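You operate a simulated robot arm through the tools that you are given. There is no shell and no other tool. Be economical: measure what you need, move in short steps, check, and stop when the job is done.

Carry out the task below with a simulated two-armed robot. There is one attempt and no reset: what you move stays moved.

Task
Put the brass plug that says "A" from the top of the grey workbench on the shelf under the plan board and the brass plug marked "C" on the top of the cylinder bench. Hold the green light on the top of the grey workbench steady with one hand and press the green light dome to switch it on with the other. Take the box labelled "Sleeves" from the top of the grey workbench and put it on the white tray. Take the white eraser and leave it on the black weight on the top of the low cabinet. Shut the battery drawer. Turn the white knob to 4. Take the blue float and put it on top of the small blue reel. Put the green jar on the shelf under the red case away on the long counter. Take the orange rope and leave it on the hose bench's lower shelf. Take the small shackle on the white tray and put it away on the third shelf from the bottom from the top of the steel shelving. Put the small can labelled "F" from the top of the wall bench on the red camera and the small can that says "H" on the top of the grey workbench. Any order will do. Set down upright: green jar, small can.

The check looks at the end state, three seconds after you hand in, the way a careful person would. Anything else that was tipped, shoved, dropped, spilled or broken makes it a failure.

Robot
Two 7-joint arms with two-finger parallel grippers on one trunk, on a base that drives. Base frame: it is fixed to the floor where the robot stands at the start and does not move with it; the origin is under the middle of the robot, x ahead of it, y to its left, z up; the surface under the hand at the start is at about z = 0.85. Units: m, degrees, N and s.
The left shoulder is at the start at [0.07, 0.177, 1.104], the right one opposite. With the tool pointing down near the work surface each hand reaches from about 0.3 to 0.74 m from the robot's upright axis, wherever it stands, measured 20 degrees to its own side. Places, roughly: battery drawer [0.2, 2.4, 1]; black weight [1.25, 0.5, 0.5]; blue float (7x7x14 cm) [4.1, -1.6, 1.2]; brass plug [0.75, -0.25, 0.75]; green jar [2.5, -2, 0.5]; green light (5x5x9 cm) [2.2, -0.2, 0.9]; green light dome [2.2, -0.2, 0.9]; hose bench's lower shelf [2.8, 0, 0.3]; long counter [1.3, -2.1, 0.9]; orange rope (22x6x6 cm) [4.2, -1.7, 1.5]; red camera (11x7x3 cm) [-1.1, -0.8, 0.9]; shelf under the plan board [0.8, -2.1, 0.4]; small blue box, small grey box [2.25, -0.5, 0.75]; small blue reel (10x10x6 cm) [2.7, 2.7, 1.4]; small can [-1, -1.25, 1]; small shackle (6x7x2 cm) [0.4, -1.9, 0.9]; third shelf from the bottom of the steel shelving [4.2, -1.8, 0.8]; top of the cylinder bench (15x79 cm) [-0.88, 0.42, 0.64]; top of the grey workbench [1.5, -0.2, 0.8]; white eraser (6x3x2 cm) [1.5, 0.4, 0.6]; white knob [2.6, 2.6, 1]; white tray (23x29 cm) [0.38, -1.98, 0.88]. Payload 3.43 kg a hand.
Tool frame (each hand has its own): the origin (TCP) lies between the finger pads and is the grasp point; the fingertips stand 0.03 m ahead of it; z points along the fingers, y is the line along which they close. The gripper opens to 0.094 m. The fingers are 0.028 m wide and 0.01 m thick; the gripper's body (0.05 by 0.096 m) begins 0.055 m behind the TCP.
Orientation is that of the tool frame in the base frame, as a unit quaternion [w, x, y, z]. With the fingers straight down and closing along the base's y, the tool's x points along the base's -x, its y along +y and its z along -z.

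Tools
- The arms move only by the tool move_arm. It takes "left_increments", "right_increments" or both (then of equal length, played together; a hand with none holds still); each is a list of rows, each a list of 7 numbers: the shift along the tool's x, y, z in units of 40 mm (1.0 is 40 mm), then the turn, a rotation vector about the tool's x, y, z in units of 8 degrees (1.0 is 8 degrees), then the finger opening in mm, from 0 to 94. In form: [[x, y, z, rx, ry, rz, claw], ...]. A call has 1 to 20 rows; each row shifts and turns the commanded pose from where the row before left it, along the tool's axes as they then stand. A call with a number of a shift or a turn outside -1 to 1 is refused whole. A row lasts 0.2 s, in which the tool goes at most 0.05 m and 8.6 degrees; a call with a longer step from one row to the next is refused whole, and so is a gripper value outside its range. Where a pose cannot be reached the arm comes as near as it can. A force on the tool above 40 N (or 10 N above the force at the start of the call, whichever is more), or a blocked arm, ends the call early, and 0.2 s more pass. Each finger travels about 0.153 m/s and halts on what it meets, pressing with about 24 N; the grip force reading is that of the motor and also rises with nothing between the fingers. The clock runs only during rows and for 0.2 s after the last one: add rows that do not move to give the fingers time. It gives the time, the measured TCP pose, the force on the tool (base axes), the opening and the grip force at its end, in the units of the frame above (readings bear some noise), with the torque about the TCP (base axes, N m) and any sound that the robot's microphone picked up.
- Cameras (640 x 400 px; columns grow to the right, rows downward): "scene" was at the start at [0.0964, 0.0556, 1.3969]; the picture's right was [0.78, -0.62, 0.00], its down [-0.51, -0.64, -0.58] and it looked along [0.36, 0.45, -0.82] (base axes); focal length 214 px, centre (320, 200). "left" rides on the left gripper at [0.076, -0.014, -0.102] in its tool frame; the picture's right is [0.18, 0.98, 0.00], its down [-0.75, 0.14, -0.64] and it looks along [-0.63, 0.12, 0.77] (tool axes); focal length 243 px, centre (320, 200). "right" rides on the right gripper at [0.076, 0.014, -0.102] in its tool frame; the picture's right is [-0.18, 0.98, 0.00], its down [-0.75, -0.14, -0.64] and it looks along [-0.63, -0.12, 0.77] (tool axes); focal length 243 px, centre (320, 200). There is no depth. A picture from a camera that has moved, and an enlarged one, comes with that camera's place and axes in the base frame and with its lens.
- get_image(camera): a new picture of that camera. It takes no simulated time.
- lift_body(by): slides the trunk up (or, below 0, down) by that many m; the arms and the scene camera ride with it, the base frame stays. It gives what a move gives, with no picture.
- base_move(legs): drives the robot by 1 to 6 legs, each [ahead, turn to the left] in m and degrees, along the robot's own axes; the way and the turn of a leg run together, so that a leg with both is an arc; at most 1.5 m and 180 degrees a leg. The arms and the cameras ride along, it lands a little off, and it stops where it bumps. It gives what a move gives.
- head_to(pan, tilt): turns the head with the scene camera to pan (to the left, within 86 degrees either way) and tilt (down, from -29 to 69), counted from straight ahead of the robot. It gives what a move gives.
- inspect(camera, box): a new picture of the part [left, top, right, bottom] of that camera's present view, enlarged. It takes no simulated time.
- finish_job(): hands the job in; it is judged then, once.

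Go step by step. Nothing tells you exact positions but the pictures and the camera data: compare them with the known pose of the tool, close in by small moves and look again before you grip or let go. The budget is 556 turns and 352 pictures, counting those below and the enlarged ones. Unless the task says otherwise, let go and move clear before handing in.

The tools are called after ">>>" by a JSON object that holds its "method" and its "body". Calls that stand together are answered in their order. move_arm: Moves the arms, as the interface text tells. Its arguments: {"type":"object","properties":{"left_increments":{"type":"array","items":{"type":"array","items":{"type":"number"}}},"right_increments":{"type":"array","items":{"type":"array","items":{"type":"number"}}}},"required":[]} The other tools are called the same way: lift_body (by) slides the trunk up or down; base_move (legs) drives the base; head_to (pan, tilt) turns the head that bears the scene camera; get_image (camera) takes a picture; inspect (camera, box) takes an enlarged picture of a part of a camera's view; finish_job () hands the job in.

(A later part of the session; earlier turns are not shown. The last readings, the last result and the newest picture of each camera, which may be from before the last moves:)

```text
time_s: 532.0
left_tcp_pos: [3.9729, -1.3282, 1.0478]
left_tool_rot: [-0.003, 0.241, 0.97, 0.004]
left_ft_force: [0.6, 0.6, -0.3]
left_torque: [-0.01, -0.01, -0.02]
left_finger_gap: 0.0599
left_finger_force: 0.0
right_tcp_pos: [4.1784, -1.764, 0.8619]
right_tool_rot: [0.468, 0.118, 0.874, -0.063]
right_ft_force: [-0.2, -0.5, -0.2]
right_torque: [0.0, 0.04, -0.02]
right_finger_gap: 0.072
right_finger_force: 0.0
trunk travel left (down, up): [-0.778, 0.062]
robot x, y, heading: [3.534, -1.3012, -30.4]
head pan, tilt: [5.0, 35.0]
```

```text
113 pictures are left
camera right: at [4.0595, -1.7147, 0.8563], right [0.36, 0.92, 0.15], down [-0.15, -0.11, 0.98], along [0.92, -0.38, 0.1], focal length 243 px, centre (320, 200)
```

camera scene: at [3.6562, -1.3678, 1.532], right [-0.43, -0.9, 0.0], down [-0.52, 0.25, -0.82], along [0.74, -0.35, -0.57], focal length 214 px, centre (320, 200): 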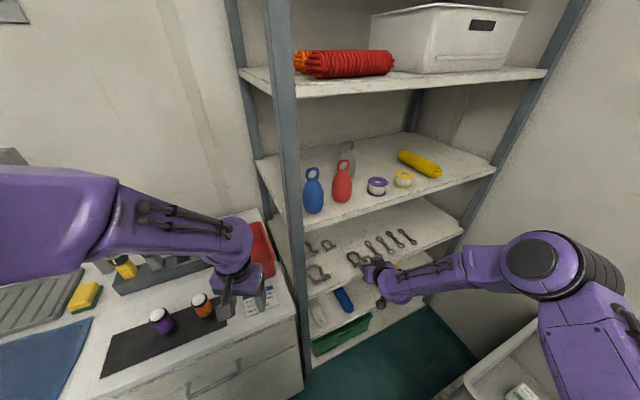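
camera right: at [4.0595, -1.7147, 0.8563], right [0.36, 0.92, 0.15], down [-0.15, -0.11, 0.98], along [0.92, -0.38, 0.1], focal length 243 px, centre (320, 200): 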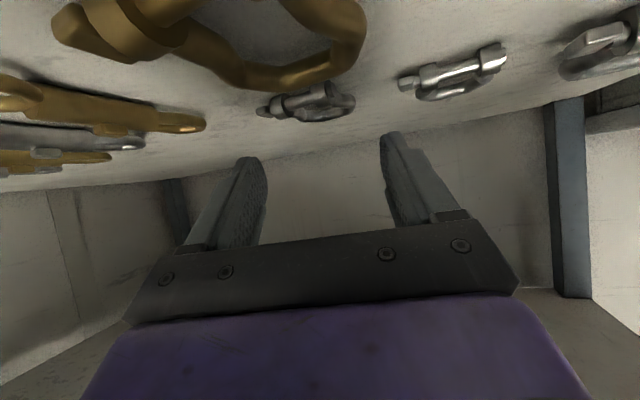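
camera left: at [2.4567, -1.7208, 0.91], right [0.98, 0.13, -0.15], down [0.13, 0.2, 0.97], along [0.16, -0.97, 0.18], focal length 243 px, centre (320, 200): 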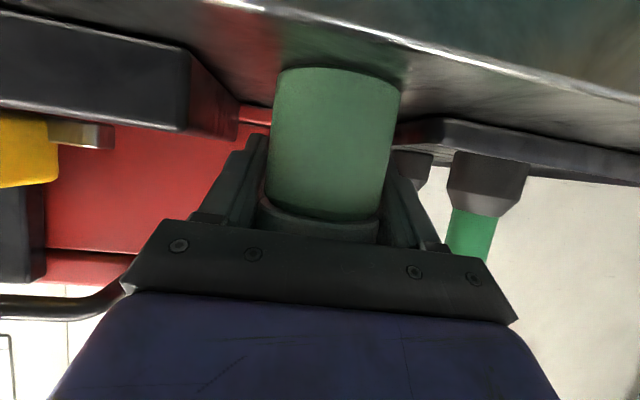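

The shackle lies flat on the third shelf. Withdraw the hand fully out.

>>> {"method": "move_arm", "body": {"right_increments": [[0, 0, -0.6, 0, 0, 0, 72], [0.3, 0, -0.9, 0, 0, 0, 72], [0.3, 0, -0.9, 0, 0, 0, 72], [0.3, 0, -0.9, 0, 0, 0, 72], [0.3, 0, -0.9, 0, 0, 0, 72], [0, 0, -0.9, 0, 0, 0, 72], [0, 0, -0.9, 0, 0, 0, 72], [0, 0, -0.9, 0, 0, 0, 72]]}}

>>> {"method": "inspect", "body": {"camera": "scene", "box": [270, 30, 500, 310]}}

```text
time_s: 533.9
left_tcp_pos: [3.9717, -1.3273, 1.0484]
left_tool_rot: [-0.003, 0.241, 0.971, 0.004]
left_ft_force: [-0.3, -0.5, 0.5]
left_torque: [-0.01, -0.01, -0.02]
left_finger_gap: 0.0602
left_finger_force: 0.0
right_tcp_pos: [3.9302, -1.6932, 0.976]
right_tool_rot: [0.469, 0.118, 0.873, -0.063]
right_ft_force: [0.1, 0.3, 0.0]
right_torque: [-0.01, -0.01, 0.02]
right_finger_gap: 0.0719
right_finger_force: 0.1
trunk travel left (down, up): [-0.778, 0.062]
robot x, y, heading: [3.5334, -1.3058, -30.4]
head pan, tilt: [5.0, 35.0]
```

```text
1.43 times, centred on (385, 170) of scene
camera zoom: at [3.6551, -1.3664, 1.5191], right [-0.43, -0.9, 0.0], down [-0.52, 0.24, -0.82], along [0.74, -0.35, -0.57], focal length 306 px, centre (227, 243)
```

zoom: 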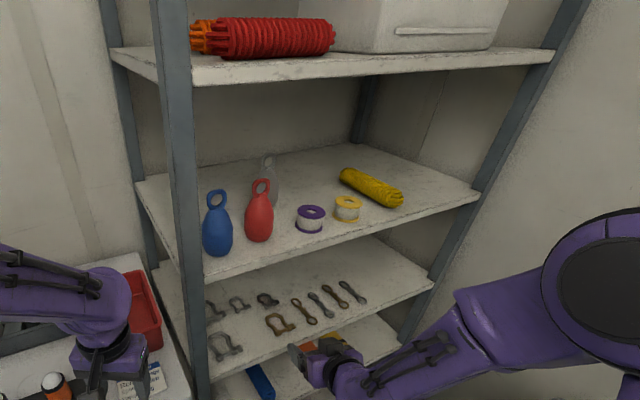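

>>> {"method": "inspect", "body": {"camera": "scene", "box": [280, 20, 420, 100]}}

>>> {"method": "head_to", "body": {"pan": 5, "tilt": 10}}

>>> {"method": "get_image", "body": {"camera": "scene"}}

```text
4.57 times, centred on (350, 60) of scene
camera zoom: at [3.6551, -1.3664, 1.5191], right [-0.43, -0.9, 0.0], down [-0.52, 0.24, -0.82], along [0.74, -0.35, -0.57], focal length 980 px, centre (183, 840)
```

zoom: 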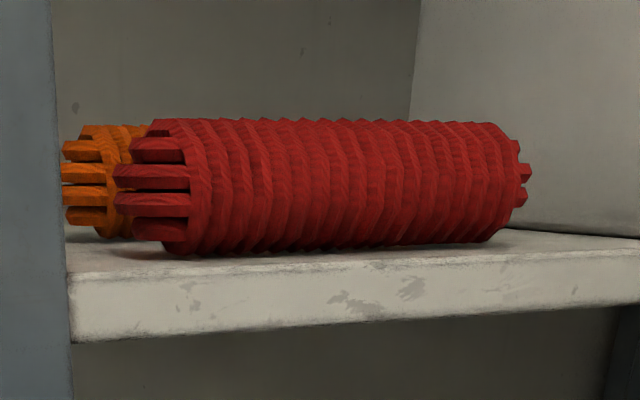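

```text
time_s: 534.7
left_tcp_pos: [3.9726, -1.3298, 1.0479]
left_tool_rot: [-0.003, 0.241, 0.97, 0.004]
left_ft_force: [0.4, -0.1, 0.4]
left_torque: [0.01, 0.04, 0.0]
left_finger_gap: 0.0597
left_finger_force: 0.0
right_tcp_pos: [3.9329, -1.6942, 0.9748]
right_tool_rot: [0.467, 0.117, 0.874, -0.062]
right_ft_force: [0.5, 0.4, 0.5]
right_torque: [0.01, -0.05, 0.01]
right_finger_gap: 0.0723
right_finger_force: 0.0
trunk travel left (down, up): [-0.778, 0.062]
robot x, y, heading: [3.5353, -1.3078, -30.4]
head pan, tilt: [5.0, 10.0]
```

```text
110 pictures are left
camera scene: at [3.6616, -1.3697, 1.559], right [-0.43, -0.9, 0.0], down [-0.16, 0.07, -0.98], along [0.89, -0.42, -0.17], focal length 214 px, centre (320, 200)
```

scene: 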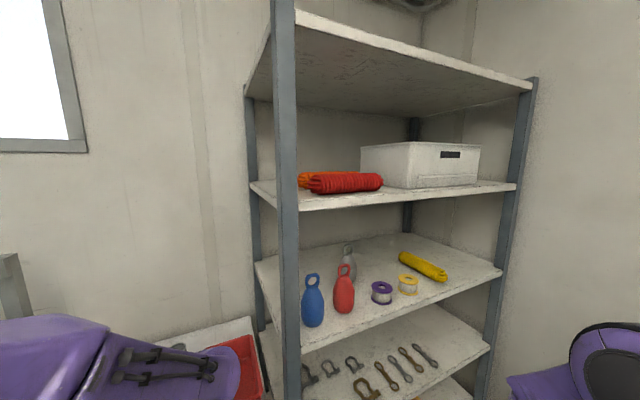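

The orange rope lies behind the red one. I raise the left hand, pitching it, to view them from higher up.

>>> {"method": "move_arm", "body": {"left_increments": [[0, 0, -0.9, 0, -0.5, 0, 60], [-0.06, 0, -0.9, 0, -0.5, 0, 60], [-0.12, 0, -0.9, 0, -0.5, 0, 60], [-0.18, 0, -0.88, 0, -0.5, 0, 60], [-0.25, 0, -0.86, 0, -0.5, 0, 60], [-0.3, 0, -0.84, 0, -0.5, 0, 60], [-0.36, 0, -0.82, 0, -0.5, 0, 60], [-0.42, 0, -0.79, 0, -0.5, 0, 60], [-0.48, 0, -0.76, 0, -0.5, 0, 60], [-0.53, 0, -0.73, 0, -0.5, 0, 60], [-0.58, 0, -0.69, 0, -0.5, 0, 60], [-0.62, 0, -0.65, 0, -0.5, 0, 60]]}}

>>> {"method": "get_image", "body": {"camera": "left"}}

```text
time_s: 537.3
left_tcp_pos: [3.9729, -1.333, 1.4788]
left_tool_rot: [0.392, 0.223, 0.888, -0.095]
left_ft_force: [0.6, -0.2, 0.6]
left_torque: [-0.04, 0.0, -0.03]
left_finger_gap: 0.0601
left_finger_force: 0.0
right_tcp_pos: [3.9324, -1.6945, 0.9747]
right_tool_rot: [0.468, 0.119, 0.874, -0.063]
right_ft_force: [-0.3, -0.7, 0.8]
right_torque: [0.02, 0.05, -0.02]
right_finger_gap: 0.0722
right_finger_force: 0.0
trunk travel left (down, up): [-0.778, 0.062]
robot x, y, heading: [3.5355, -1.3043, -30.3]
head pan, tilt: [5.0, 10.0]
```

```text
109 pictures are left
camera left: at [3.8538, -1.2856, 1.4916], right [0.35, 0.93, -0.13], down [0.09, 0.1, 0.99], along [0.93, -0.36, -0.05], focal length 243 px, centre (320, 200)
```

left: 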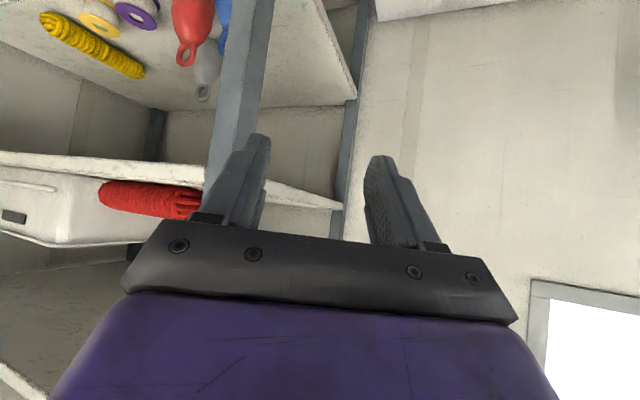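

>>> {"method": "move_arm", "body": {"left_increments": [[-0.67, -0.83, -0.33, 0, 0, 0, 60], [-0.67, -0.83, -0.33, 0, 0, 0, 60], [-0.67, -0.83, -0.33, 0, 0, 0, 60], [-0.67, -0.83, -0.33, 0, 0, 0, 60], [-0.67, -0.83, -0.33, 0, 0, 0, 60], [-0.67, -0.83, -0.33, 0, 0, 0, 60]]}}

>>> {"method": "get_image", "body": {"camera": "left"}}

```text
time_s: 538.7
left_tcp_pos: [3.9222, -1.4967, 1.6102]
left_tool_rot: [0.391, 0.223, 0.888, -0.095]
left_ft_force: [-0.5, 0.4, 0.4]
left_torque: [-0.03, 0.01, -0.03]
left_finger_gap: 0.0599
left_finger_force: 0.0
left hand out of reach, approached as far as the arm can: row 5, 6
right_tcp_pos: [3.9324, -1.6933, 0.9764]
right_tool_rot: [0.468, 0.118, 0.873, -0.064]
right_ft_force: [-0.4, 0.7, 0.4]
right_torque: [-0.02, 0.03, -0.02]
right_finger_gap: 0.072
right_finger_force: 0.0
trunk travel left (down, up): [-0.778, 0.062]
robot x, y, heading: [3.5335, -1.3045, -30.5]
head pan, tilt: [5.0, 10.0]
```

```text
108 pictures are left
camera left: at [3.8023, -1.4491, 1.622], right [0.35, 0.93, -0.13], down [0.1, 0.1, 0.99], along [0.93, -0.36, -0.05], focal length 243 px, centre (320, 200)
```

left: 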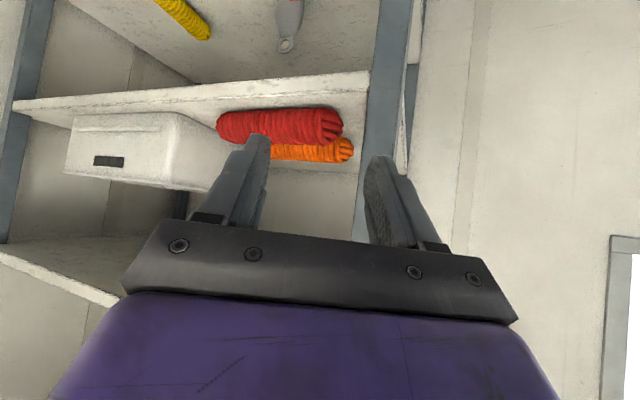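

>>> {"method": "inspect", "body": {"camera": "left", "box": [200, 60, 400, 190]}}

```text
3.08 times, centred on (300, 125) of left
camera zoom: at [3.8023, -1.4491, 1.622], right [0.35, 0.93, -0.13], down [0.1, 0.1, 0.99], along [0.93, -0.36, -0.05], focal length 746 px, centre (382, 431)
```

zoom: 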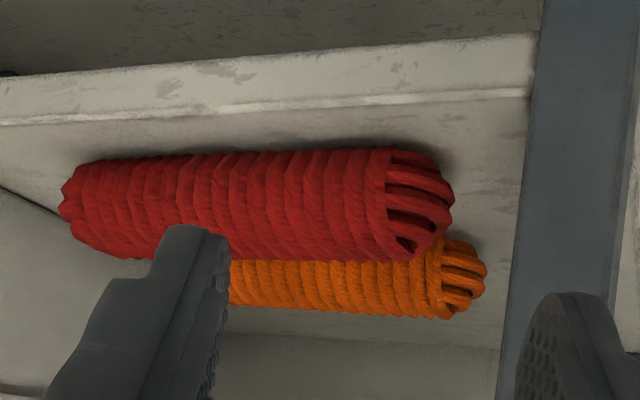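

The orange rope is at about (4.205,-1.67), ~4 cm behind the red one. I back up, tuck the left hand, and reorient the right hand (yaw 90°) for a top-down grasp.

>>> {"method": "base_move", "body": {"legs": [[-0.2, 0]]}}

>>> {"method": "move_arm", "body": {"left_increments": [[0.4, 0.7, 0.7, 0, 0, 0, 60], [0.4, 0.7, 0.7, 0, 0, 0, 60], [0.4, 0.7, 0.7, 0, 0, 0, 60], [0.4, 0.7, 0.7, 0, 0, 0, 60], [0.4, 0.7, 0.7, 0, 0, 0, 60], [0.4, 0.5, 0.7, 0, 0, 0, 60], [0, 0, 0, 0, 0, 0, 60], [0, 0, 0, 0, 0, 0, 60], [0, 0, 0, 0, 0, 0, 60], [0, 0, 0, 0, 0, 0, 60], [0, 0, 0, 0, 0, 0, 60], [0, 0, 0, 0, 0, 0, 60], [0, 0, 0, 0, 0, 0, 60], [0, 0, 0, 0, 0, 0, 60], [0, 0, 0, 0, 0, 0, 60], [0, 0, 0, 0, 0, 0, 60], [0, 0, 0, 0, 0, 0, 60], [0, 0, 0, 0, 0, 0, 60], [0, 0, 0, 0, 0, 0, 60], [0, 0, 0, 0, 0, 0, 60]], "right_increments": [[0, 0, 0, 0, 0.9, 0, 80], [0, 0, 0, 0, 0.9, 0, 80], [0, 0, 0, 0, 0.9, 0, 80], [0, 0, 0, 0, 0.9, 0, 80], [0, 0, 0, 0, 0.9, 0, 80], [0, 0, 0, 0, 0.9, 0, 80], [0, 0, 0, 0, 0.9, 0, 80], [0, 0, 0, 0, 0.7, 0, 80], [0, 0, -0.3, 0, 0, 1, 80], [0, 0, -0.3, 0, 0, 1, 80], [0, 0, -0.3, 0, 0, 1, 80], [0, 0, -0.3, 0, 0, 1, 80], [0, 0, -0.3, 0, 0, 1, 80], [0, 0, -0.3, 0, 0, 1, 80], [0, 0, -0.3, 0, 0, 1, 80], [0, 0, -0.3, 0, 0, 1, 80], [0, 0, -0.3, 0, 0, 1, 80], [0, 0, 0, 0, 0, 1, 80], [0, 0, 0, 0, 0, 1, 80], [0, 0, 0, 0, 0, 0, 80]]}}

>>> {"method": "get_image", "body": {"camera": "scene"}}

```text
time_s: 540.3
left_tcp_pos: [3.7535, -1.4011, 1.6083]
left_tool_rot: [0.389, 0.224, 0.888, -0.094]
left_ft_force: [0.5, -0.8, 0.5]
left_torque: [0.04, 0.0, 0.0]
left_finger_gap: 0.0599
left_finger_force: 0.0
right_tcp_pos: [3.7629, -1.5956, 0.9749]
right_tool_rot: [0.467, 0.119, 0.874, -0.063]
right_ft_force: [0.0, 0.0, -0.4]
right_torque: [-0.01, 0.03, 0.0]
right_finger_gap: 0.0723
right_finger_force: 0.0
trunk travel left (down, up): [-0.778, 0.062]
robot x, y, heading: [3.3605, -1.2053, -30.2]
head pan, tilt: [5.0, 10.0]
```

```text
time_s: 544.5
left_tcp_pos: [3.8793, -1.2834, 1.4272]
left_tool_rot: [0.391, 0.222, 0.888, -0.095]
left_ft_force: [-0.4, -0.8, 0.3]
left_torque: [-0.01, 0.02, -0.02]
left_finger_gap: 0.0598
left_finger_force: 0.1
right_tcp_pos: [3.7593, -1.5942, 1.082]
right_tool_rot: [0.001, 0.785, 0.619, 0.002]
right_ft_force: [0.5, 0.5, -0.2]
right_torque: [-0.01, 0.01, -0.01]
right_finger_gap: 0.08
right_finger_force: 0.0
trunk travel left (down, up): [-0.778, 0.062]
robot x, y, heading: [3.3626, -1.2036, -30.1]
head pan, tilt: [5.0, 10.0]
```

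```text
106 pictures are left
camera scene: at [3.4897, -1.2693, 1.5591], right [-0.43, -0.9, 0.0], down [-0.16, 0.07, -0.98], along [0.89, -0.42, -0.17], focal length 214 px, centre (320, 200)
```

scene: 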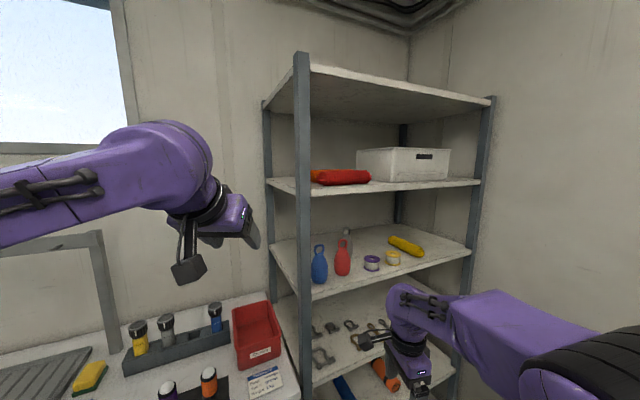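

>>> {"method": "move_arm", "body": {"right_increments": [[0, -0.39, -1, 0, 0, 0, 80], [0, -0.39, -1, 0, 0, 0, 80], [0, -0.39, -1, 0, 0, 0, 80], [0, -0.39, -1, 0, 0, 0, 80], [0, -0.39, -1, 0, 0, 0, 80], [0, -0.39, -1, 0, 0, 0, 80], [0, -0.39, -1, 0, 0, 0, 80], [0, -0.39, -1, 0, 0, 0, 80], [0, -0.39, -1, 0, 0, 0, 80], [0, 0, -0.8, -1, 0, 0, 80], [0, 0.11, -0.79, -1, 0, 0, 80], [0, 0.22, -0.77, -1, 0, 0, 80], [0, 0.33, -0.73, -1, 0, 0, 80], [0, 0.42, -0.68, -1, 0, 0, 80]]}}

>>> {"method": "get_image", "body": {"camera": "right"}}

```text
time_s: 547.5
left_tcp_pos: [3.8783, -1.2837, 1.4273]
left_tool_rot: [0.391, 0.222, 0.888, -0.095]
left_ft_force: [0.0, 0.4, 0.2]
left_torque: [0.01, -0.01, 0.02]
left_finger_gap: 0.0598
left_finger_force: 0.1
right_tcp_pos: [3.6187, -1.561, 1.6029]
right_tool_rot: [0.271, 0.737, 0.581, 0.215]
right_ft_force: [0.1, -0.4, 0.1]
right_torque: [0.0, 0.02, -0.01]
right_finger_gap: 0.0801
right_finger_force: 0.0
trunk travel left (down, up): [-0.778, 0.062]
robot x, y, heading: [3.3617, -1.2036, -30.3]
head pan, tilt: [5.0, 10.0]
```

```text
105 pictures are left
camera right: at [3.5817, -1.4734, 1.6913], right [0.68, -0.35, 0.64], down [-0.69, -0.61, 0.4], along [0.25, -0.71, -0.66], focal length 243 px, centre (320, 200)
```

right: 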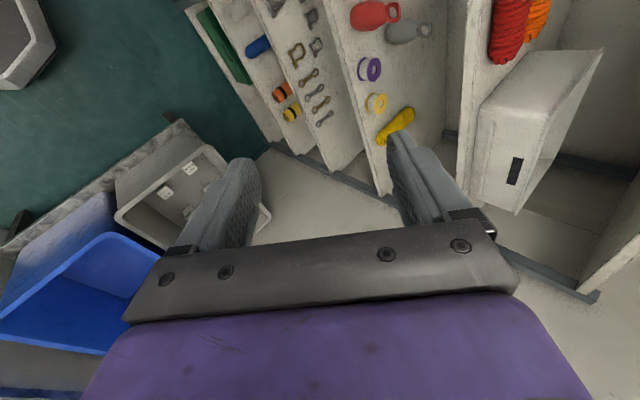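

Right hand is high enough. Drive in to about (3.62,-1.42), heading -10°.

>>> {"method": "base_move", "body": {"legs": [[0, -9.7], [0.33, 0], [0, 30]]}}

>>> {"method": "get_image", "body": {"camera": "right"}}

>>> {"method": "get_image", "body": {"camera": "scene"}}

```text
time_s: 549.9
left_tcp_pos: [4.0136, -1.5067, 1.4267]
left_tool_rot: [0.377, 0.299, 0.867, -0.129]
left_ft_force: [0.3, 0.7, 0.2]
left_torque: [0.01, 0.01, -0.01]
left_finger_gap: 0.0595
left_finger_force: 0.1
right_tcp_pos: [3.7177, -1.7356, 1.5997]
right_tool_rot: [0.286, 0.785, 0.516, 0.19]
right_ft_force: [0.8, -0.6, -0.9]
right_torque: [0.02, 0.04, 0.0]
right_finger_gap: 0.0801
right_finger_force: 0.0
trunk travel left (down, up): [-0.778, 0.062]
robot x, y, heading: [3.5214, -1.3389, -40.3]
head pan, tilt: [5.0, 10.0]
stopped in leg 2: the force on the tool passed its limit at 146 N (the readings are from after the stop); the commanded pose is now the measured one
```

```text
104 pictures are left
camera right: at [3.6966, -1.645, 1.6896], right [0.62, -0.47, 0.63], down [-0.78, -0.49, 0.4], along [0.12, -0.74, -0.66], focal length 243 px, centre (320, 200)
```

right: 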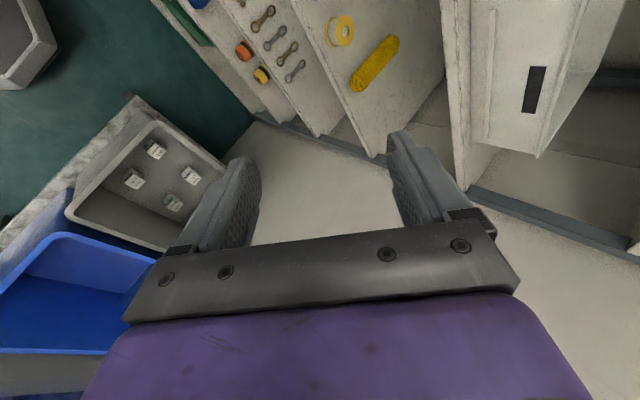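

```text
103 pictures are left
camera scene: at [3.6383, -1.4263, 1.559], right [-0.57, -0.82, 0.0], down [-0.14, 0.1, -0.98], along [0.81, -0.56, -0.17], focal length 214 px, centre (320, 200)
```

scene: 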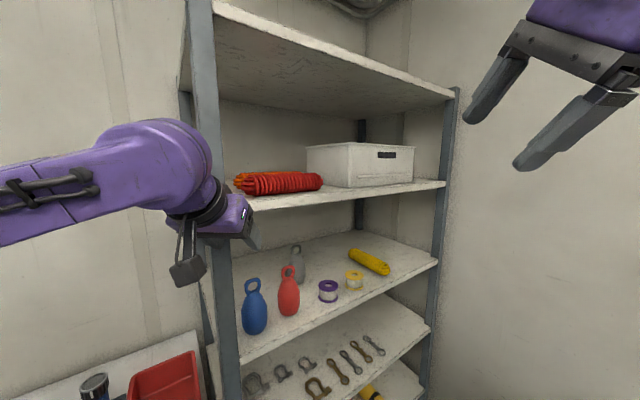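

The left hand hit the shelf front. Items look unmoved. Back off and tuck the left hand properly.

>>> {"method": "base_move", "body": {"legs": [[-0.2, 0]]}}

>>> {"method": "move_arm", "body": {"left_increments": [[0.5, 0.5, -0.6, 0, 0, 0, 60], [0.5, 0.5, -0.6, 0, 0, 0, 60], [0.5, 0.5, -0.6, 0, 0, 0, 60], [0.5, 0.5, -0.6, 0, 0, 0, 60], [0.5, 0.5, -0.6, 0, 0, 0, 60], [0.5, 0.5, -0.6, 0, 0, 0, 60], [0.5, 0.5, -0.6, 0, 0, 0, 60], [0.5, 0, -0.6, 0, 0, 0, 60]]}}

>>> {"method": "get_image", "body": {"camera": "scene"}}

```text
time_s: 551.5
left_tcp_pos: [3.8615, -1.3775, 1.4249]
left_tool_rot: [0.375, 0.299, 0.868, -0.129]
left_ft_force: [1.2, 0.2, -0.6]
left_torque: [0.0, 0.01, 0.0]
left_finger_gap: 0.0602
left_finger_force: 0.0
right_tcp_pos: [3.565, -1.6086, 1.601]
right_tool_rot: [0.285, 0.785, 0.516, 0.189]
right_ft_force: [0.5, 0.0, -0.2]
right_torque: [0.0, 0.0, -0.02]
right_finger_gap: 0.08
right_finger_force: 0.2
trunk travel left (down, up): [-0.778, 0.062]
robot x, y, heading: [3.3707, -1.2087, -40.2]
head pan, tilt: [5.0, 10.0]
```

```text
time_s: 553.2
left_tcp_pos: [3.7552, -1.1287, 1.4352]
left_tool_rot: [0.378, 0.299, 0.866, -0.131]
left_ft_force: [-0.4, 0.3, -0.3]
left_torque: [-0.02, -0.03, -0.01]
left_finger_gap: 0.06
left_finger_force: 0.1
left hand out of reach, approached as far as the arm can: row 8
right_tcp_pos: [3.563, -1.6062, 1.6017]
right_tool_rot: [0.286, 0.785, 0.516, 0.19]
right_ft_force: [0.2, -0.6, -0.1]
right_torque: [0.01, -0.04, -0.01]
right_finger_gap: 0.0803
right_finger_force: 0.1
trunk travel left (down, up): [-0.778, 0.062]
robot x, y, heading: [3.367, -1.2083, -40.2]
head pan, tilt: [5.0, 10.0]
```

```text
102 pictures are left
camera scene: at [3.4827, -1.2955, 1.5591], right [-0.58, -0.82, 0.0], down [-0.14, 0.1, -0.98], along [0.81, -0.57, -0.17], focal length 214 px, centre (320, 200)
```

scene: 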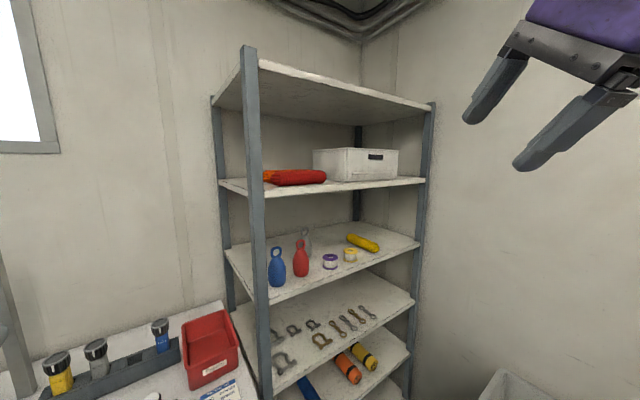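

>>> {"method": "base_move", "body": {"legs": [[0.22, 0], [0, 30], [0.08, 0]]}}

>>> {"method": "get_image", "body": {"camera": "right"}}

>>> {"method": "get_image", "body": {"camera": "scene"}}

```text
time_s: 557.1
left_tcp_pos: [3.9036, -1.0981, 1.437]
left_tool_rot: [0.401, 0.062, 0.914, -0.028]
left_ft_force: [-0.5, 0.2, -0.4]
left_torque: [-0.01, 0.0, 0.0]
left_finger_gap: 0.0599
left_finger_force: 0.2
right_tcp_pos: [3.9741, -1.6086, 1.6043]
right_tool_rot: [0.229, 0.622, 0.702, 0.259]
right_ft_force: [-0.8, 0.4, 0.2]
right_torque: [-0.03, -0.02, -0.01]
right_finger_gap: 0.0801
right_finger_force: 0.2
trunk travel left (down, up): [-0.778, 0.062]
robot x, y, heading: [3.6166, -1.3603, -9.8]
head pan, tilt: [5.0, 10.0]
```

```text
101 pictures are left
camera right: at [3.9101, -1.5386, 1.6919], right [0.76, -0.09, 0.64], down [-0.43, -0.81, 0.4], along [0.48, -0.58, -0.66], focal length 243 px, centre (320, 200)
```

right: 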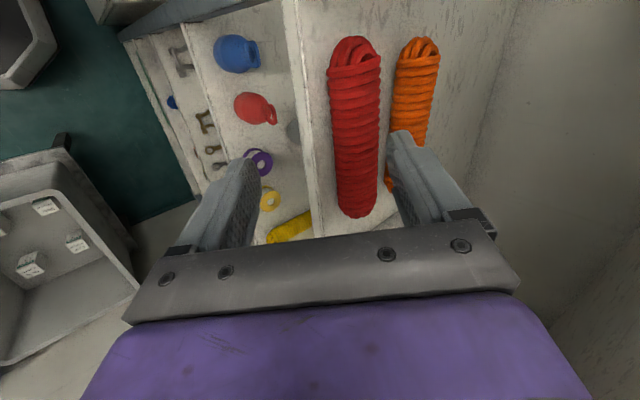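

```text
100 pictures are left
camera scene: at [3.7505, -1.38, 1.5599], right [-0.09, -1.0, 0.0], down [-0.17, 0.01, -0.99], along [0.98, -0.08, -0.17], focal length 214 px, centre (320, 200)
```

scene: 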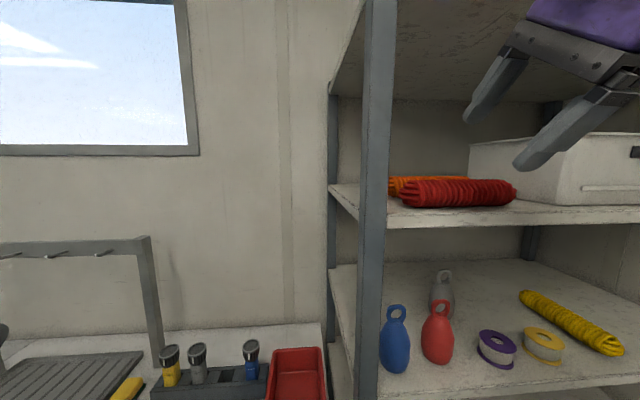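

Clear view: orange centre ≈(4.195,-1.66), gap of ~4 cm to the red rope. Move 4 cm closer and set pitch ≈28° with the fingers closing across the rope.

>>> {"method": "base_move", "body": {"legs": [[0.04, 0]]}}

>>> {"method": "move_arm", "body": {"right_increments": [[0, 0, 0, 0.75, 0, 0, 74], [0, 0, 0, 0.75, 0, 0, 74], [0, 0, 0, 0, -0.47, 0.89, 74], [0, 0, 0, 0, -0.47, 0.89, 74], [0, 0, 0, 0, 0, 0, 74]]}}

>>> {"method": "get_image", "body": {"camera": "right"}}

```text
time_s: 558.0
left_tcp_pos: [3.9403, -1.1067, 1.4358]
left_tool_rot: [0.401, 0.062, 0.913, -0.028]
left_ft_force: [-0.9, -0.6, -1.1]
left_torque: [-0.04, -0.03, 0.03]
left_finger_gap: 0.06
left_finger_force: 0.0
right_tcp_pos: [4.0137, -1.6131, 1.6058]
right_tool_rot: [0.23, 0.622, 0.702, 0.26]
right_ft_force: [-0.9, -0.2, 0.0]
right_torque: [-0.03, -0.08, -0.01]
right_finger_gap: 0.08
right_finger_force: 0.0
trunk travel left (down, up): [-0.778, 0.062]
robot x, y, heading: [3.6501, -1.3708, -9.6]
head pan, tilt: [5.0, 10.0]
```

```text
time_s: 559.1
left_tcp_pos: [3.9476, -1.1062, 1.4342]
left_tool_rot: [0.398, 0.061, 0.915, -0.027]
left_ft_force: [0.1, -0.3, -0.2]
left_torque: [0.02, 0.01, -0.02]
left_finger_gap: 0.0602
left_finger_force: 0.0
right_tcp_pos: [4.0202, -1.6144, 1.6022]
right_tool_rot: [0.186, 0.739, 0.628, 0.16]
right_ft_force: [-0.4, -0.2, 1.0]
right_torque: [-0.02, 0.05, 0.01]
right_finger_gap: 0.0741
right_finger_force: 0.1
trunk travel left (down, up): [-0.778, 0.062]
robot x, y, heading: [3.654, -1.3673, -10.0]
head pan, tilt: [5.0, 10.0]
```

```text
99 pictures are left
camera right: at [3.9966, -1.5338, 1.6998], right [0.82, -0.32, 0.47], down [-0.54, -0.68, 0.5], along [0.16, -0.66, -0.73], focal length 243 px, centre (320, 200)
```

right: 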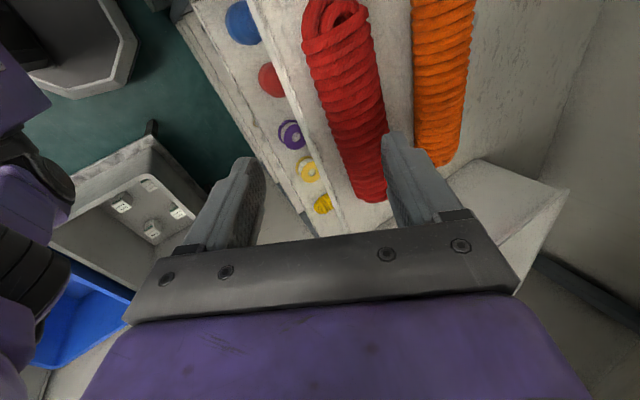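

>>> {"method": "move_arm", "body": {"right_increments": [[-0.12, 0.75, 0.45, 0, 0, 0, 74], [-0.12, 0.75, 0.45, 0, 0, 0, 74], [-0.12, 0.75, 0.45, 0, 0, 0, 74], [-0.12, 0.75, 0.45, 0, 0, 0, 74], [0, 0, 0, 0, 0, 0, 74]]}}

>>> {"method": "get_image", "body": {"camera": "right"}}

>>> {"method": "get_image", "body": {"camera": "scene"}}

```text
time_s: 560.4
left_tcp_pos: [3.9474, -1.1067, 1.4346]
left_tool_rot: [0.398, 0.062, 0.915, -0.027]
left_ft_force: [0.6, -0.3, 0.1]
left_torque: [0.0, 0.01, 0.05]
left_finger_gap: 0.0598
left_finger_force: 0.0
right_tcp_pos: [4.0791, -1.648, 1.5759]
right_tool_rot: [0.185, 0.738, 0.629, 0.159]
right_ft_force: [0.3, 0.3, -0.5]
right_torque: [0.01, 0.02, -0.04]
right_finger_gap: 0.0742
right_finger_force: 0.0
right hand out of reach, approached as far as the arm can: row 1, 2, 3, 4
trunk travel left (down, up): [-0.778, 0.062]
robot x, y, heading: [3.6546, -1.3714, -10.0]
head pan, tilt: [5.0, 10.0]
```

```text
98 pictures are left
camera right: at [4.0556, -1.567, 1.6735], right [0.83, -0.32, 0.46], down [-0.54, -0.68, 0.5], along [0.16, -0.66, -0.73], focal length 243 px, centre (320, 200)
```

right: 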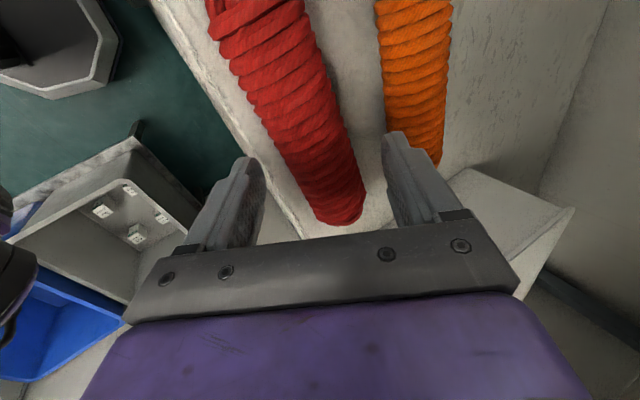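

```text
97 pictures are left
camera scene: at [3.7968, -1.3878, 1.5591], right [-0.09, -1.0, 0.0], down [-0.17, 0.01, -0.98], along [0.98, -0.08, -0.17], focal length 214 px, centre (320, 200)
```

scene: 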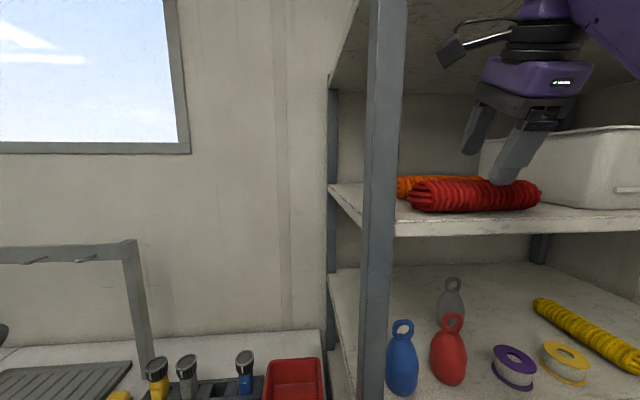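

The reach falls short. I pull the hand back, pitch it to ~45° for more clearance, raise the trunk, and move the base 5 cm closer.

>>> {"method": "move_arm", "body": {"right_increments": [[-0.13, -0.68, -0.5, 0, 0, 0, 74], [-0.13, -0.68, -0.5, 0, 0, 0, 74], [-0.13, -0.68, -0.5, 0, 0, 0, 74], [0, 0, 0, -0.7, 0, 0, 72], [0, 0, 0, -0.7, 0, 0, 72], [0, 0, 0, -0.7, 0, 0, 72], [0, 0, 0, 0, 0, 0, 72]]}}

>>> {"method": "lift_body", "body": {"by": 0.05}}

>>> {"method": "base_move", "body": {"legs": [[0.05, 0]]}}

>>> {"method": "get_image", "body": {"camera": "right"}}

>>> {"method": "get_image", "body": {"camera": "scene"}}

```text
time_s: 562.0
left_tcp_pos: [3.9483, -1.1059, 1.4354]
left_tool_rot: [0.398, 0.062, 0.915, -0.028]
left_ft_force: [0.2, 0.6, -0.6]
left_torque: [0.0, 0.0, -0.01]
left_finger_gap: 0.06
left_finger_force: 0.0
right_tcp_pos: [4.0127, -1.6541, 1.5973]
right_tool_rot: [0.29, 0.703, 0.599, 0.25]
right_ft_force: [0.8, 0.7, 0.4]
right_torque: [-0.02, -0.01, 0.01]
right_finger_gap: 0.0718
right_finger_force: 0.0
right hand out of reach, approached as far as the arm can: row 2, 3
trunk travel left (down, up): [-0.778, 0.062]
robot x, y, heading: [3.6508, -1.3708, -10.0]
head pan, tilt: [5.0, 10.0]
```

```text
time_s: 562.9
left_tcp_pos: [3.9478, -1.106, 1.4853]
left_tool_rot: [0.399, 0.062, 0.915, -0.027]
left_ft_force: [0.2, -0.2, -1.4]
left_torque: [-0.02, -0.02, 0.0]
left_finger_gap: 0.0599
left_finger_force: 0.1
right_tcp_pos: [4.0132, -1.6554, 1.6486]
right_tool_rot: [0.29, 0.703, 0.6, 0.249]
right_ft_force: [-0.3, -0.1, -0.5]
right_torque: [-0.03, -0.01, 0.01]
right_finger_gap: 0.072
right_finger_force: 0.1
trunk travel left (down, up): [-0.828, 0.012]
robot x, y, heading: [3.6541, -1.3715, -9.7]
head pan, tilt: [5.0, 10.0]
```

```text
time_s: 563.8
left_tcp_pos: [3.9836, -1.1123, 1.4871]
left_tool_rot: [0.402, 0.063, 0.913, -0.029]
left_ft_force: [-1.4, -0.5, 0.1]
left_torque: [0.01, -0.04, 0.01]
left_finger_gap: 0.06
left_finger_force: 0.0
right_tcp_pos: [4.0482, -1.6601, 1.6514]
right_tool_rot: [0.294, 0.702, 0.598, 0.253]
right_ft_force: [-2.2, -0.6, 0.1]
right_torque: [-0.04, -0.08, -0.01]
right_finger_gap: 0.0718
right_finger_force: 0.1
trunk travel left (down, up): [-0.828, 0.012]
robot x, y, heading: [3.7006, -1.3806, -10.2]
head pan, tilt: [5.0, 10.0]
```

```text
96 pictures are left
camera right: at [3.9973, -1.5752, 1.7344], right [0.65, -0.29, 0.7], down [-0.67, -0.66, 0.35], along [0.36, -0.69, -0.62], focal length 243 px, centre (320, 200)
```

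right: 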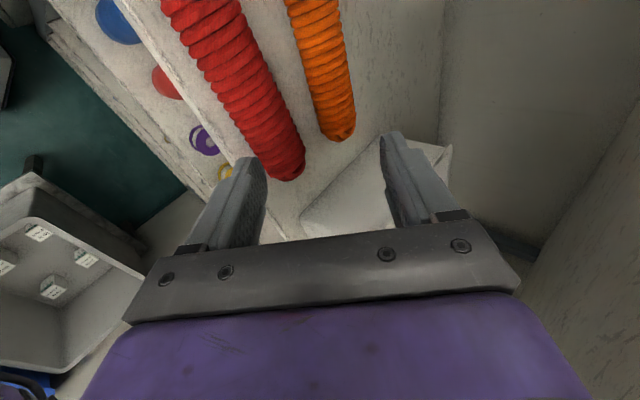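

```text
95 pictures are left
camera scene: at [3.8332, -1.394, 1.6104], right [-0.08, -1.0, 0.0], down [-0.16, 0.01, -0.99], along [0.98, -0.08, -0.17], focal length 214 px, centre (320, 200)
```

scene: 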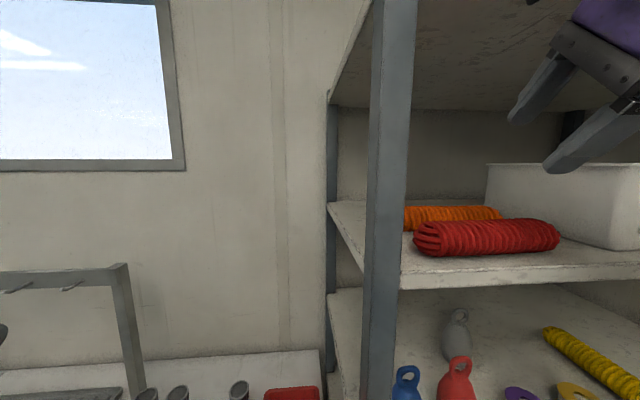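

>>> {"method": "move_arm", "body": {"right_increments": [[0.115, 0.285, 0.74, 0, 0, 0, 72], [0.115, 0.285, 0.74, 0, 0, 0, 72], [0.115, 0.285, 0.74, 0, 0, 0, 72], [0.115, 0.285, 0.74, 0, 0, 0, 72], [0, 0, 0, 0, 0, 0, 72]]}}

>>> {"method": "get_image", "body": {"camera": "right"}}

>>> {"method": "get_image", "body": {"camera": "scene"}}

```text
time_s: 565.0
left_tcp_pos: [3.9943, -1.1145, 1.4859]
left_tool_rot: [0.4, 0.061, 0.914, -0.028]
left_ft_force: [0.4, 1.1, 0.5]
left_torque: [-0.02, 0.01, 0.0]
left_finger_gap: 0.0602
left_finger_force: 0.1
right_tcp_pos: [4.178, -1.6625, 1.5978]
right_tool_rot: [0.291, 0.703, 0.598, 0.251]
right_ft_force: [-0.8, -0.6, -0.3]
right_torque: [0.0, 0.01, -0.01]
right_finger_gap: 0.0722
right_finger_force: 0.0
trunk travel left (down, up): [-0.828, 0.012]
robot x, y, heading: [3.7007, -1.3752, -9.7]
head pan, tilt: [5.0, 10.0]
```

```text
94 pictures are left
camera right: at [4.1264, -1.5773, 1.6808], right [0.65, -0.29, 0.7], down [-0.67, -0.66, 0.35], along [0.36, -0.69, -0.63], focal length 243 px, centre (320, 200)
```

right: 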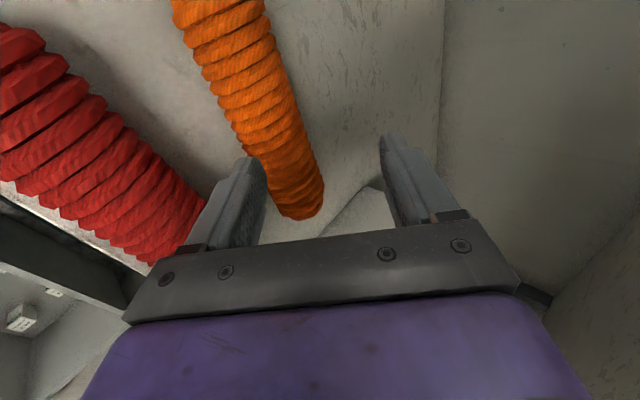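

```text
93 pictures are left
camera scene: at [3.8438, -1.3961, 1.6093], right [-0.08, -1.0, 0.0], down [-0.17, 0.01, -0.99], along [0.98, -0.08, -0.17], focal length 214 px, centre (320, 200)
```

scene: 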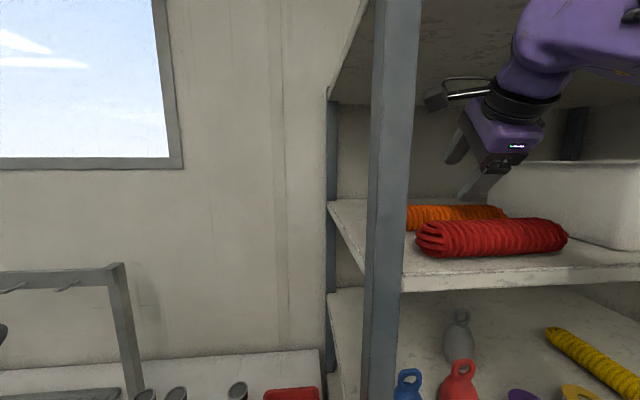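

Front finger is over the gap. Lower in, reduce pitch to ~30°.

>>> {"method": "move_arm", "body": {"right_increments": [[0, -0.28, 0.4, 0, 0, 0, 72], [0, -0.27, 0.4, 0, 0, 0, 72], [0, 0, 0, 0.95, 0, 0, 72], [0, 0, 0, 0.95, 0, 0, 72], [0, 0, 0, 0, 0, 0, 72]]}}

>>> {"method": "get_image", "body": {"camera": "right"}}

>>> {"method": "inspect", "body": {"camera": "scene", "box": [390, 80, 590, 280]}}

```text
time_s: 566.2
left_tcp_pos: [3.9954, -1.1159, 1.4858]
left_tool_rot: [0.4, 0.063, 0.914, -0.028]
left_ft_force: [-1.2, 0.1, -0.1]
left_torque: [0.02, 0.01, 0.03]
left_finger_gap: 0.0598
left_finger_force: 0.0
right_tcp_pos: [4.1834, -1.6642, 1.5597]
right_tool_rot: [0.195, 0.736, 0.626, 0.169]
right_ft_force: [0.0, 0.5, 0.0]
right_torque: [0.01, -0.01, 0.02]
right_finger_gap: 0.0719
right_finger_force: 0.1
trunk travel left (down, up): [-0.828, 0.012]
robot x, y, heading: [3.7011, -1.383, -9.7]
head pan, tilt: [5.0, 10.0]
```

```text
92 pictures are left
camera right: at [4.1574, -1.5831, 1.6563], right [0.81, -0.32, 0.49], down [-0.56, -0.68, 0.48], along [0.18, -0.66, -0.73], focal length 243 px, centre (320, 200)
```

right: 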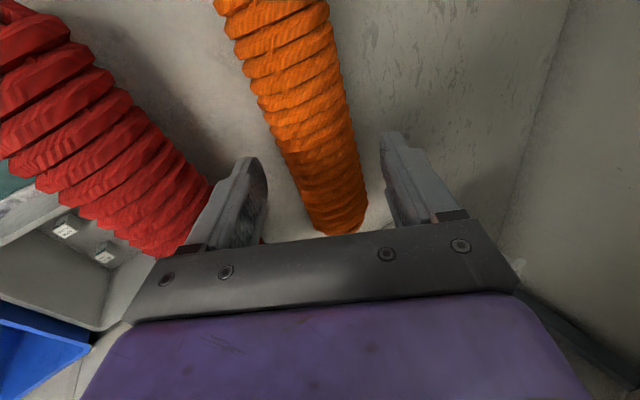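

```text
2.00 times, centred on (490, 180) of scene
camera zoom: at [3.8441, -1.3972, 1.6093], right [-0.08, -1.0, 0.0], down [-0.17, 0.02, -0.98], along [0.98, -0.08, -0.17], focal length 429 px, centre (-20, 240)
```

zoom: 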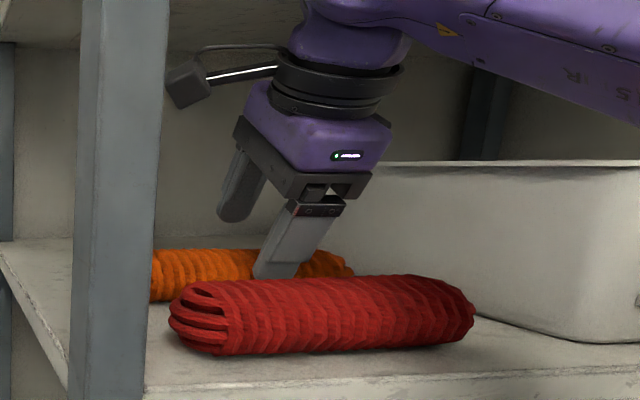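

>>> {"method": "move_arm", "body": {"right_increments": [[0, -0.06, 0.4, 0, 0, 0, 72], [0, -0.06, 0.4, 0, 0, 0, 72], [0, 0, 0.08, 0, 0, 0, 72], [0, 0, 0, 0, 0, 0, 72]]}}

>>> {"method": "get_image", "body": {"camera": "right"}}

```text
time_s: 567.2
left_tcp_pos: [3.9944, -1.1146, 1.4861]
left_tool_rot: [0.4, 0.062, 0.914, -0.029]
left_ft_force: [-0.5, -0.8, -0.3]
left_torque: [-0.04, -0.02, 0.02]
left_finger_gap: 0.0601
left_finger_force: 0.1
right_tcp_pos: [4.1967, -1.665, 1.5275]
right_tool_rot: [0.197, 0.735, 0.626, 0.171]
right_ft_force: [0.4, -0.3, 16.1]
right_torque: [-0.06, 0.38, -0.02]
right_finger_gap: 0.0675
right_finger_force: 0.1
trunk travel left (down, up): [-0.828, 0.012]
robot x, y, heading: [3.7037, -1.3815, -9.7]
head pan, tilt: [5.0, 10.0]
```

```text
90 pictures are left
camera right: at [4.1693, -1.583, 1.6248], right [0.81, -0.32, 0.49], down [-0.56, -0.68, 0.48], along [0.18, -0.67, -0.72], focal length 243 px, centre (320, 200)
```

right: 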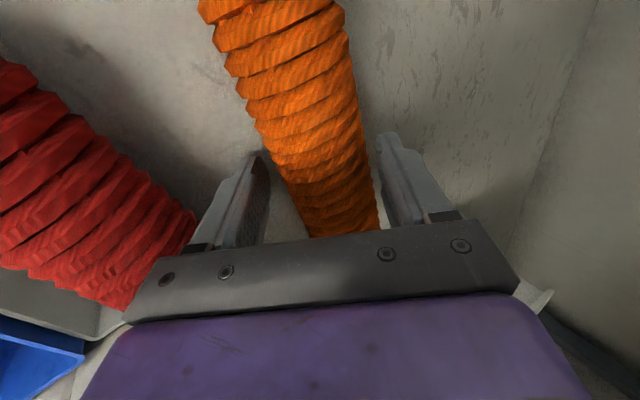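

Fingertip touches the shelf. Close on the rope and lift.

>>> {"method": "move_arm", "body": {"right_increments": [[0, 0, -0.05, 0, 0, 0, 60], [0, 0, 0, 0, 0, 0, 40], [0, 0, 0, 0, 0, 0, 30], [0, 0, 0, 0, 0, 0, 30], [0, 0.15, -0.25, 0, 0, 0, 30], [0, 0.15, -0.25, 0, 0, 0, 30]]}}

>>> {"method": "get_image", "body": {"camera": "right"}}

```text
time_s: 568.6
left_tcp_pos: [3.997, -1.1146, 1.4852]
left_tool_rot: [0.4, 0.062, 0.914, -0.028]
left_ft_force: [0.6, -0.3, 0.3]
left_torque: [0.0, -0.02, 0.02]
left_finger_gap: 0.0601
left_finger_force: 0.1
right_tcp_pos: [4.1992, -1.666, 1.55]
right_tool_rot: [0.196, 0.735, 0.626, 0.169]
right_ft_force: [0.3, -0.1, -1.5]
right_torque: [0.02, 0.03, 0.02]
right_finger_gap: 0.0582
right_finger_force: 23.6
trunk travel left (down, up): [-0.828, 0.012]
robot x, y, heading: [3.7029, -1.3754, -9.9]
head pan, tilt: [5.0, 10.0]
```

```text
89 pictures are left
camera right: at [4.1723, -1.5841, 1.6473], right [0.81, -0.32, 0.49], down [-0.56, -0.68, 0.48], along [0.18, -0.66, -0.73], focal length 243 px, centre (320, 200)
```

right: 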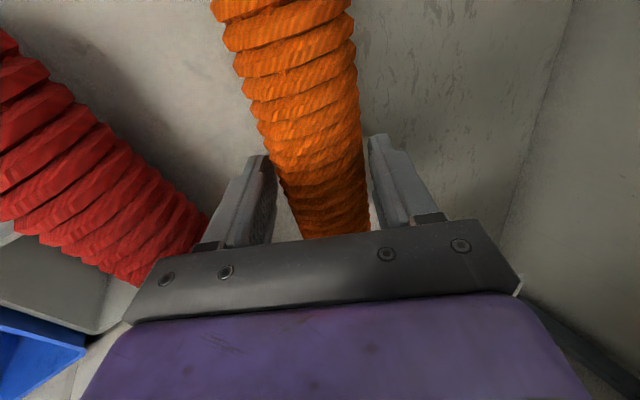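

Rope held. Pitch back to 45°, raise, then pull it out over the red rope.

>>> {"method": "move_arm", "body": {"right_increments": [[0, 0, 0, -0.95, 0, 0, 30], [0, 0, 0, -0.95, 0, 0, 30], [0, 0.31, -0.84, 0, 0, 0, 30], [0, 0.31, -0.84, 0, 0, 0, 30], [0, 0, 0, 0, 0, 0, 30]]}}

>>> {"method": "inspect", "body": {"camera": "scene", "box": [360, 0, 640, 290]}}

```text
time_s: 569.8
left_tcp_pos: [3.9961, -1.1172, 1.485]
left_tool_rot: [0.4, 0.062, 0.914, -0.027]
left_ft_force: [-0.5, 0.1, 0.0]
left_torque: [0.05, 0.02, -0.02]
left_finger_gap: 0.0601
left_finger_force: 0.1
right_tcp_pos: [4.1691, -1.6635, 1.6143]
right_tool_rot: [0.29, 0.703, 0.599, 0.251]
right_ft_force: [0.4, -0.1, -1.9]
right_torque: [0.05, 0.02, -0.02]
right_finger_gap: 0.058
right_finger_force: 24.1
trunk travel left (down, up): [-0.828, 0.012]
robot x, y, heading: [3.7031, -1.3756, -9.9]
head pan, tilt: [5.0, 10.0]
```

```text
1.38 times, centred on (500, 145) of scene
camera zoom: at [3.8462, -1.3985, 1.609], right [-0.08, -1.0, 0.0], down [-0.17, 0.02, -0.98], along [0.98, -0.08, -0.17], focal length 296 px, centre (72, 276)
```

zoom: 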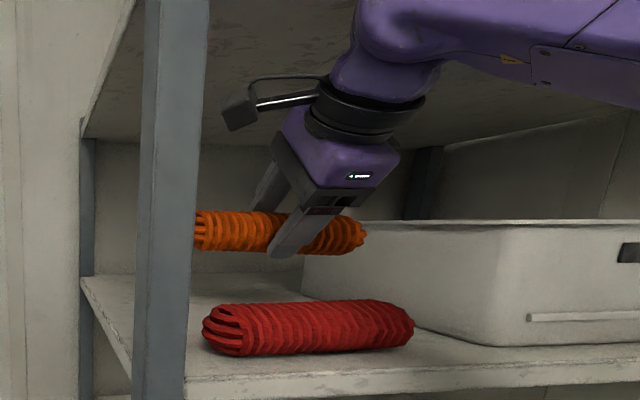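

>>> {"method": "move_arm", "body": {"right_increments": [[-0.15, -0.62, -0.78, 0, 0, 0, 30], [-0.15, -0.64, -0.76, 0, 0, 0, 30], [-0.15, -0.66, -0.74, 0, 0, 0, 30], [-0.15, -0.66, -0.74, 0, 0, 0, 30], [0, 0, 0, 0, 0, 0, 30]]}}

>>> {"method": "base_move", "body": {"legs": [[-0.2, 0]]}}

>>> {"method": "get_image", "body": {"camera": "scene"}}

```text
time_s: 571.0
left_tcp_pos: [3.9965, -1.1154, 1.4851]
left_tool_rot: [0.399, 0.062, 0.914, -0.027]
left_ft_force: [-0.5, 0.7, 0.5]
left_torque: [-0.01, 0.03, 0.04]
left_finger_gap: 0.0599
left_finger_force: 0.0
right_tcp_pos: [4.0398, -1.6741, 1.6344]
right_tool_rot: [0.291, 0.703, 0.599, 0.25]
right_ft_force: [0.1, 0.1, -2.5]
right_torque: [0.02, 0.03, 0.02]
right_finger_gap: 0.0579
right_finger_force: 23.6
right hand out of reach, approached as far as the arm can: row 4
trunk travel left (down, up): [-0.828, 0.012]
robot x, y, heading: [3.7029, -1.3765, -10.1]
head pan, tilt: [5.0, 10.0]
```

```text
time_s: 572.6
left_tcp_pos: [3.8044, -1.0823, 1.4845]
left_tool_rot: [0.397, 0.061, 0.915, -0.027]
left_ft_force: [0.2, 0.7, -0.6]
left_torque: [0.0, 0.05, -0.01]
left_finger_gap: 0.06
left_finger_force: 0.1
right_tcp_pos: [3.8512, -1.6388, 1.6331]
right_tool_rot: [0.289, 0.703, 0.6, 0.249]
right_ft_force: [-0.3, 1.0, -1.4]
right_torque: [-0.01, 0.1, 0.0]
right_finger_gap: 0.0579
right_finger_force: 24.4
trunk travel left (down, up): [-0.828, 0.012]
robot x, y, heading: [3.5073, -1.3461, -9.9]
head pan, tilt: [5.0, 10.0]
```

```text
87 pictures are left
camera scene: at [3.6552, -1.3633, 1.6085], right [-0.08, -1.0, 0.0], down [-0.18, 0.01, -0.98], along [0.98, -0.08, -0.18], focal length 214 px, centre (320, 200)
```

scene: 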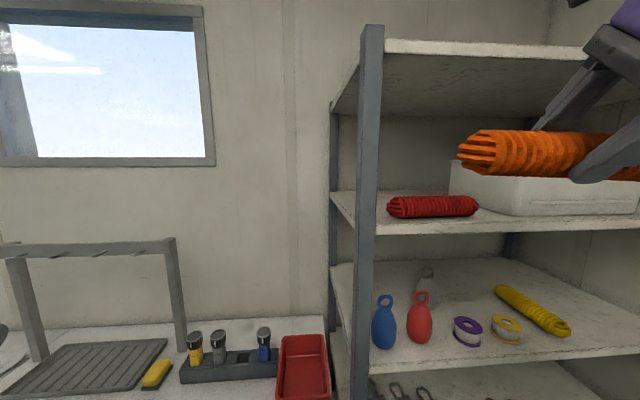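

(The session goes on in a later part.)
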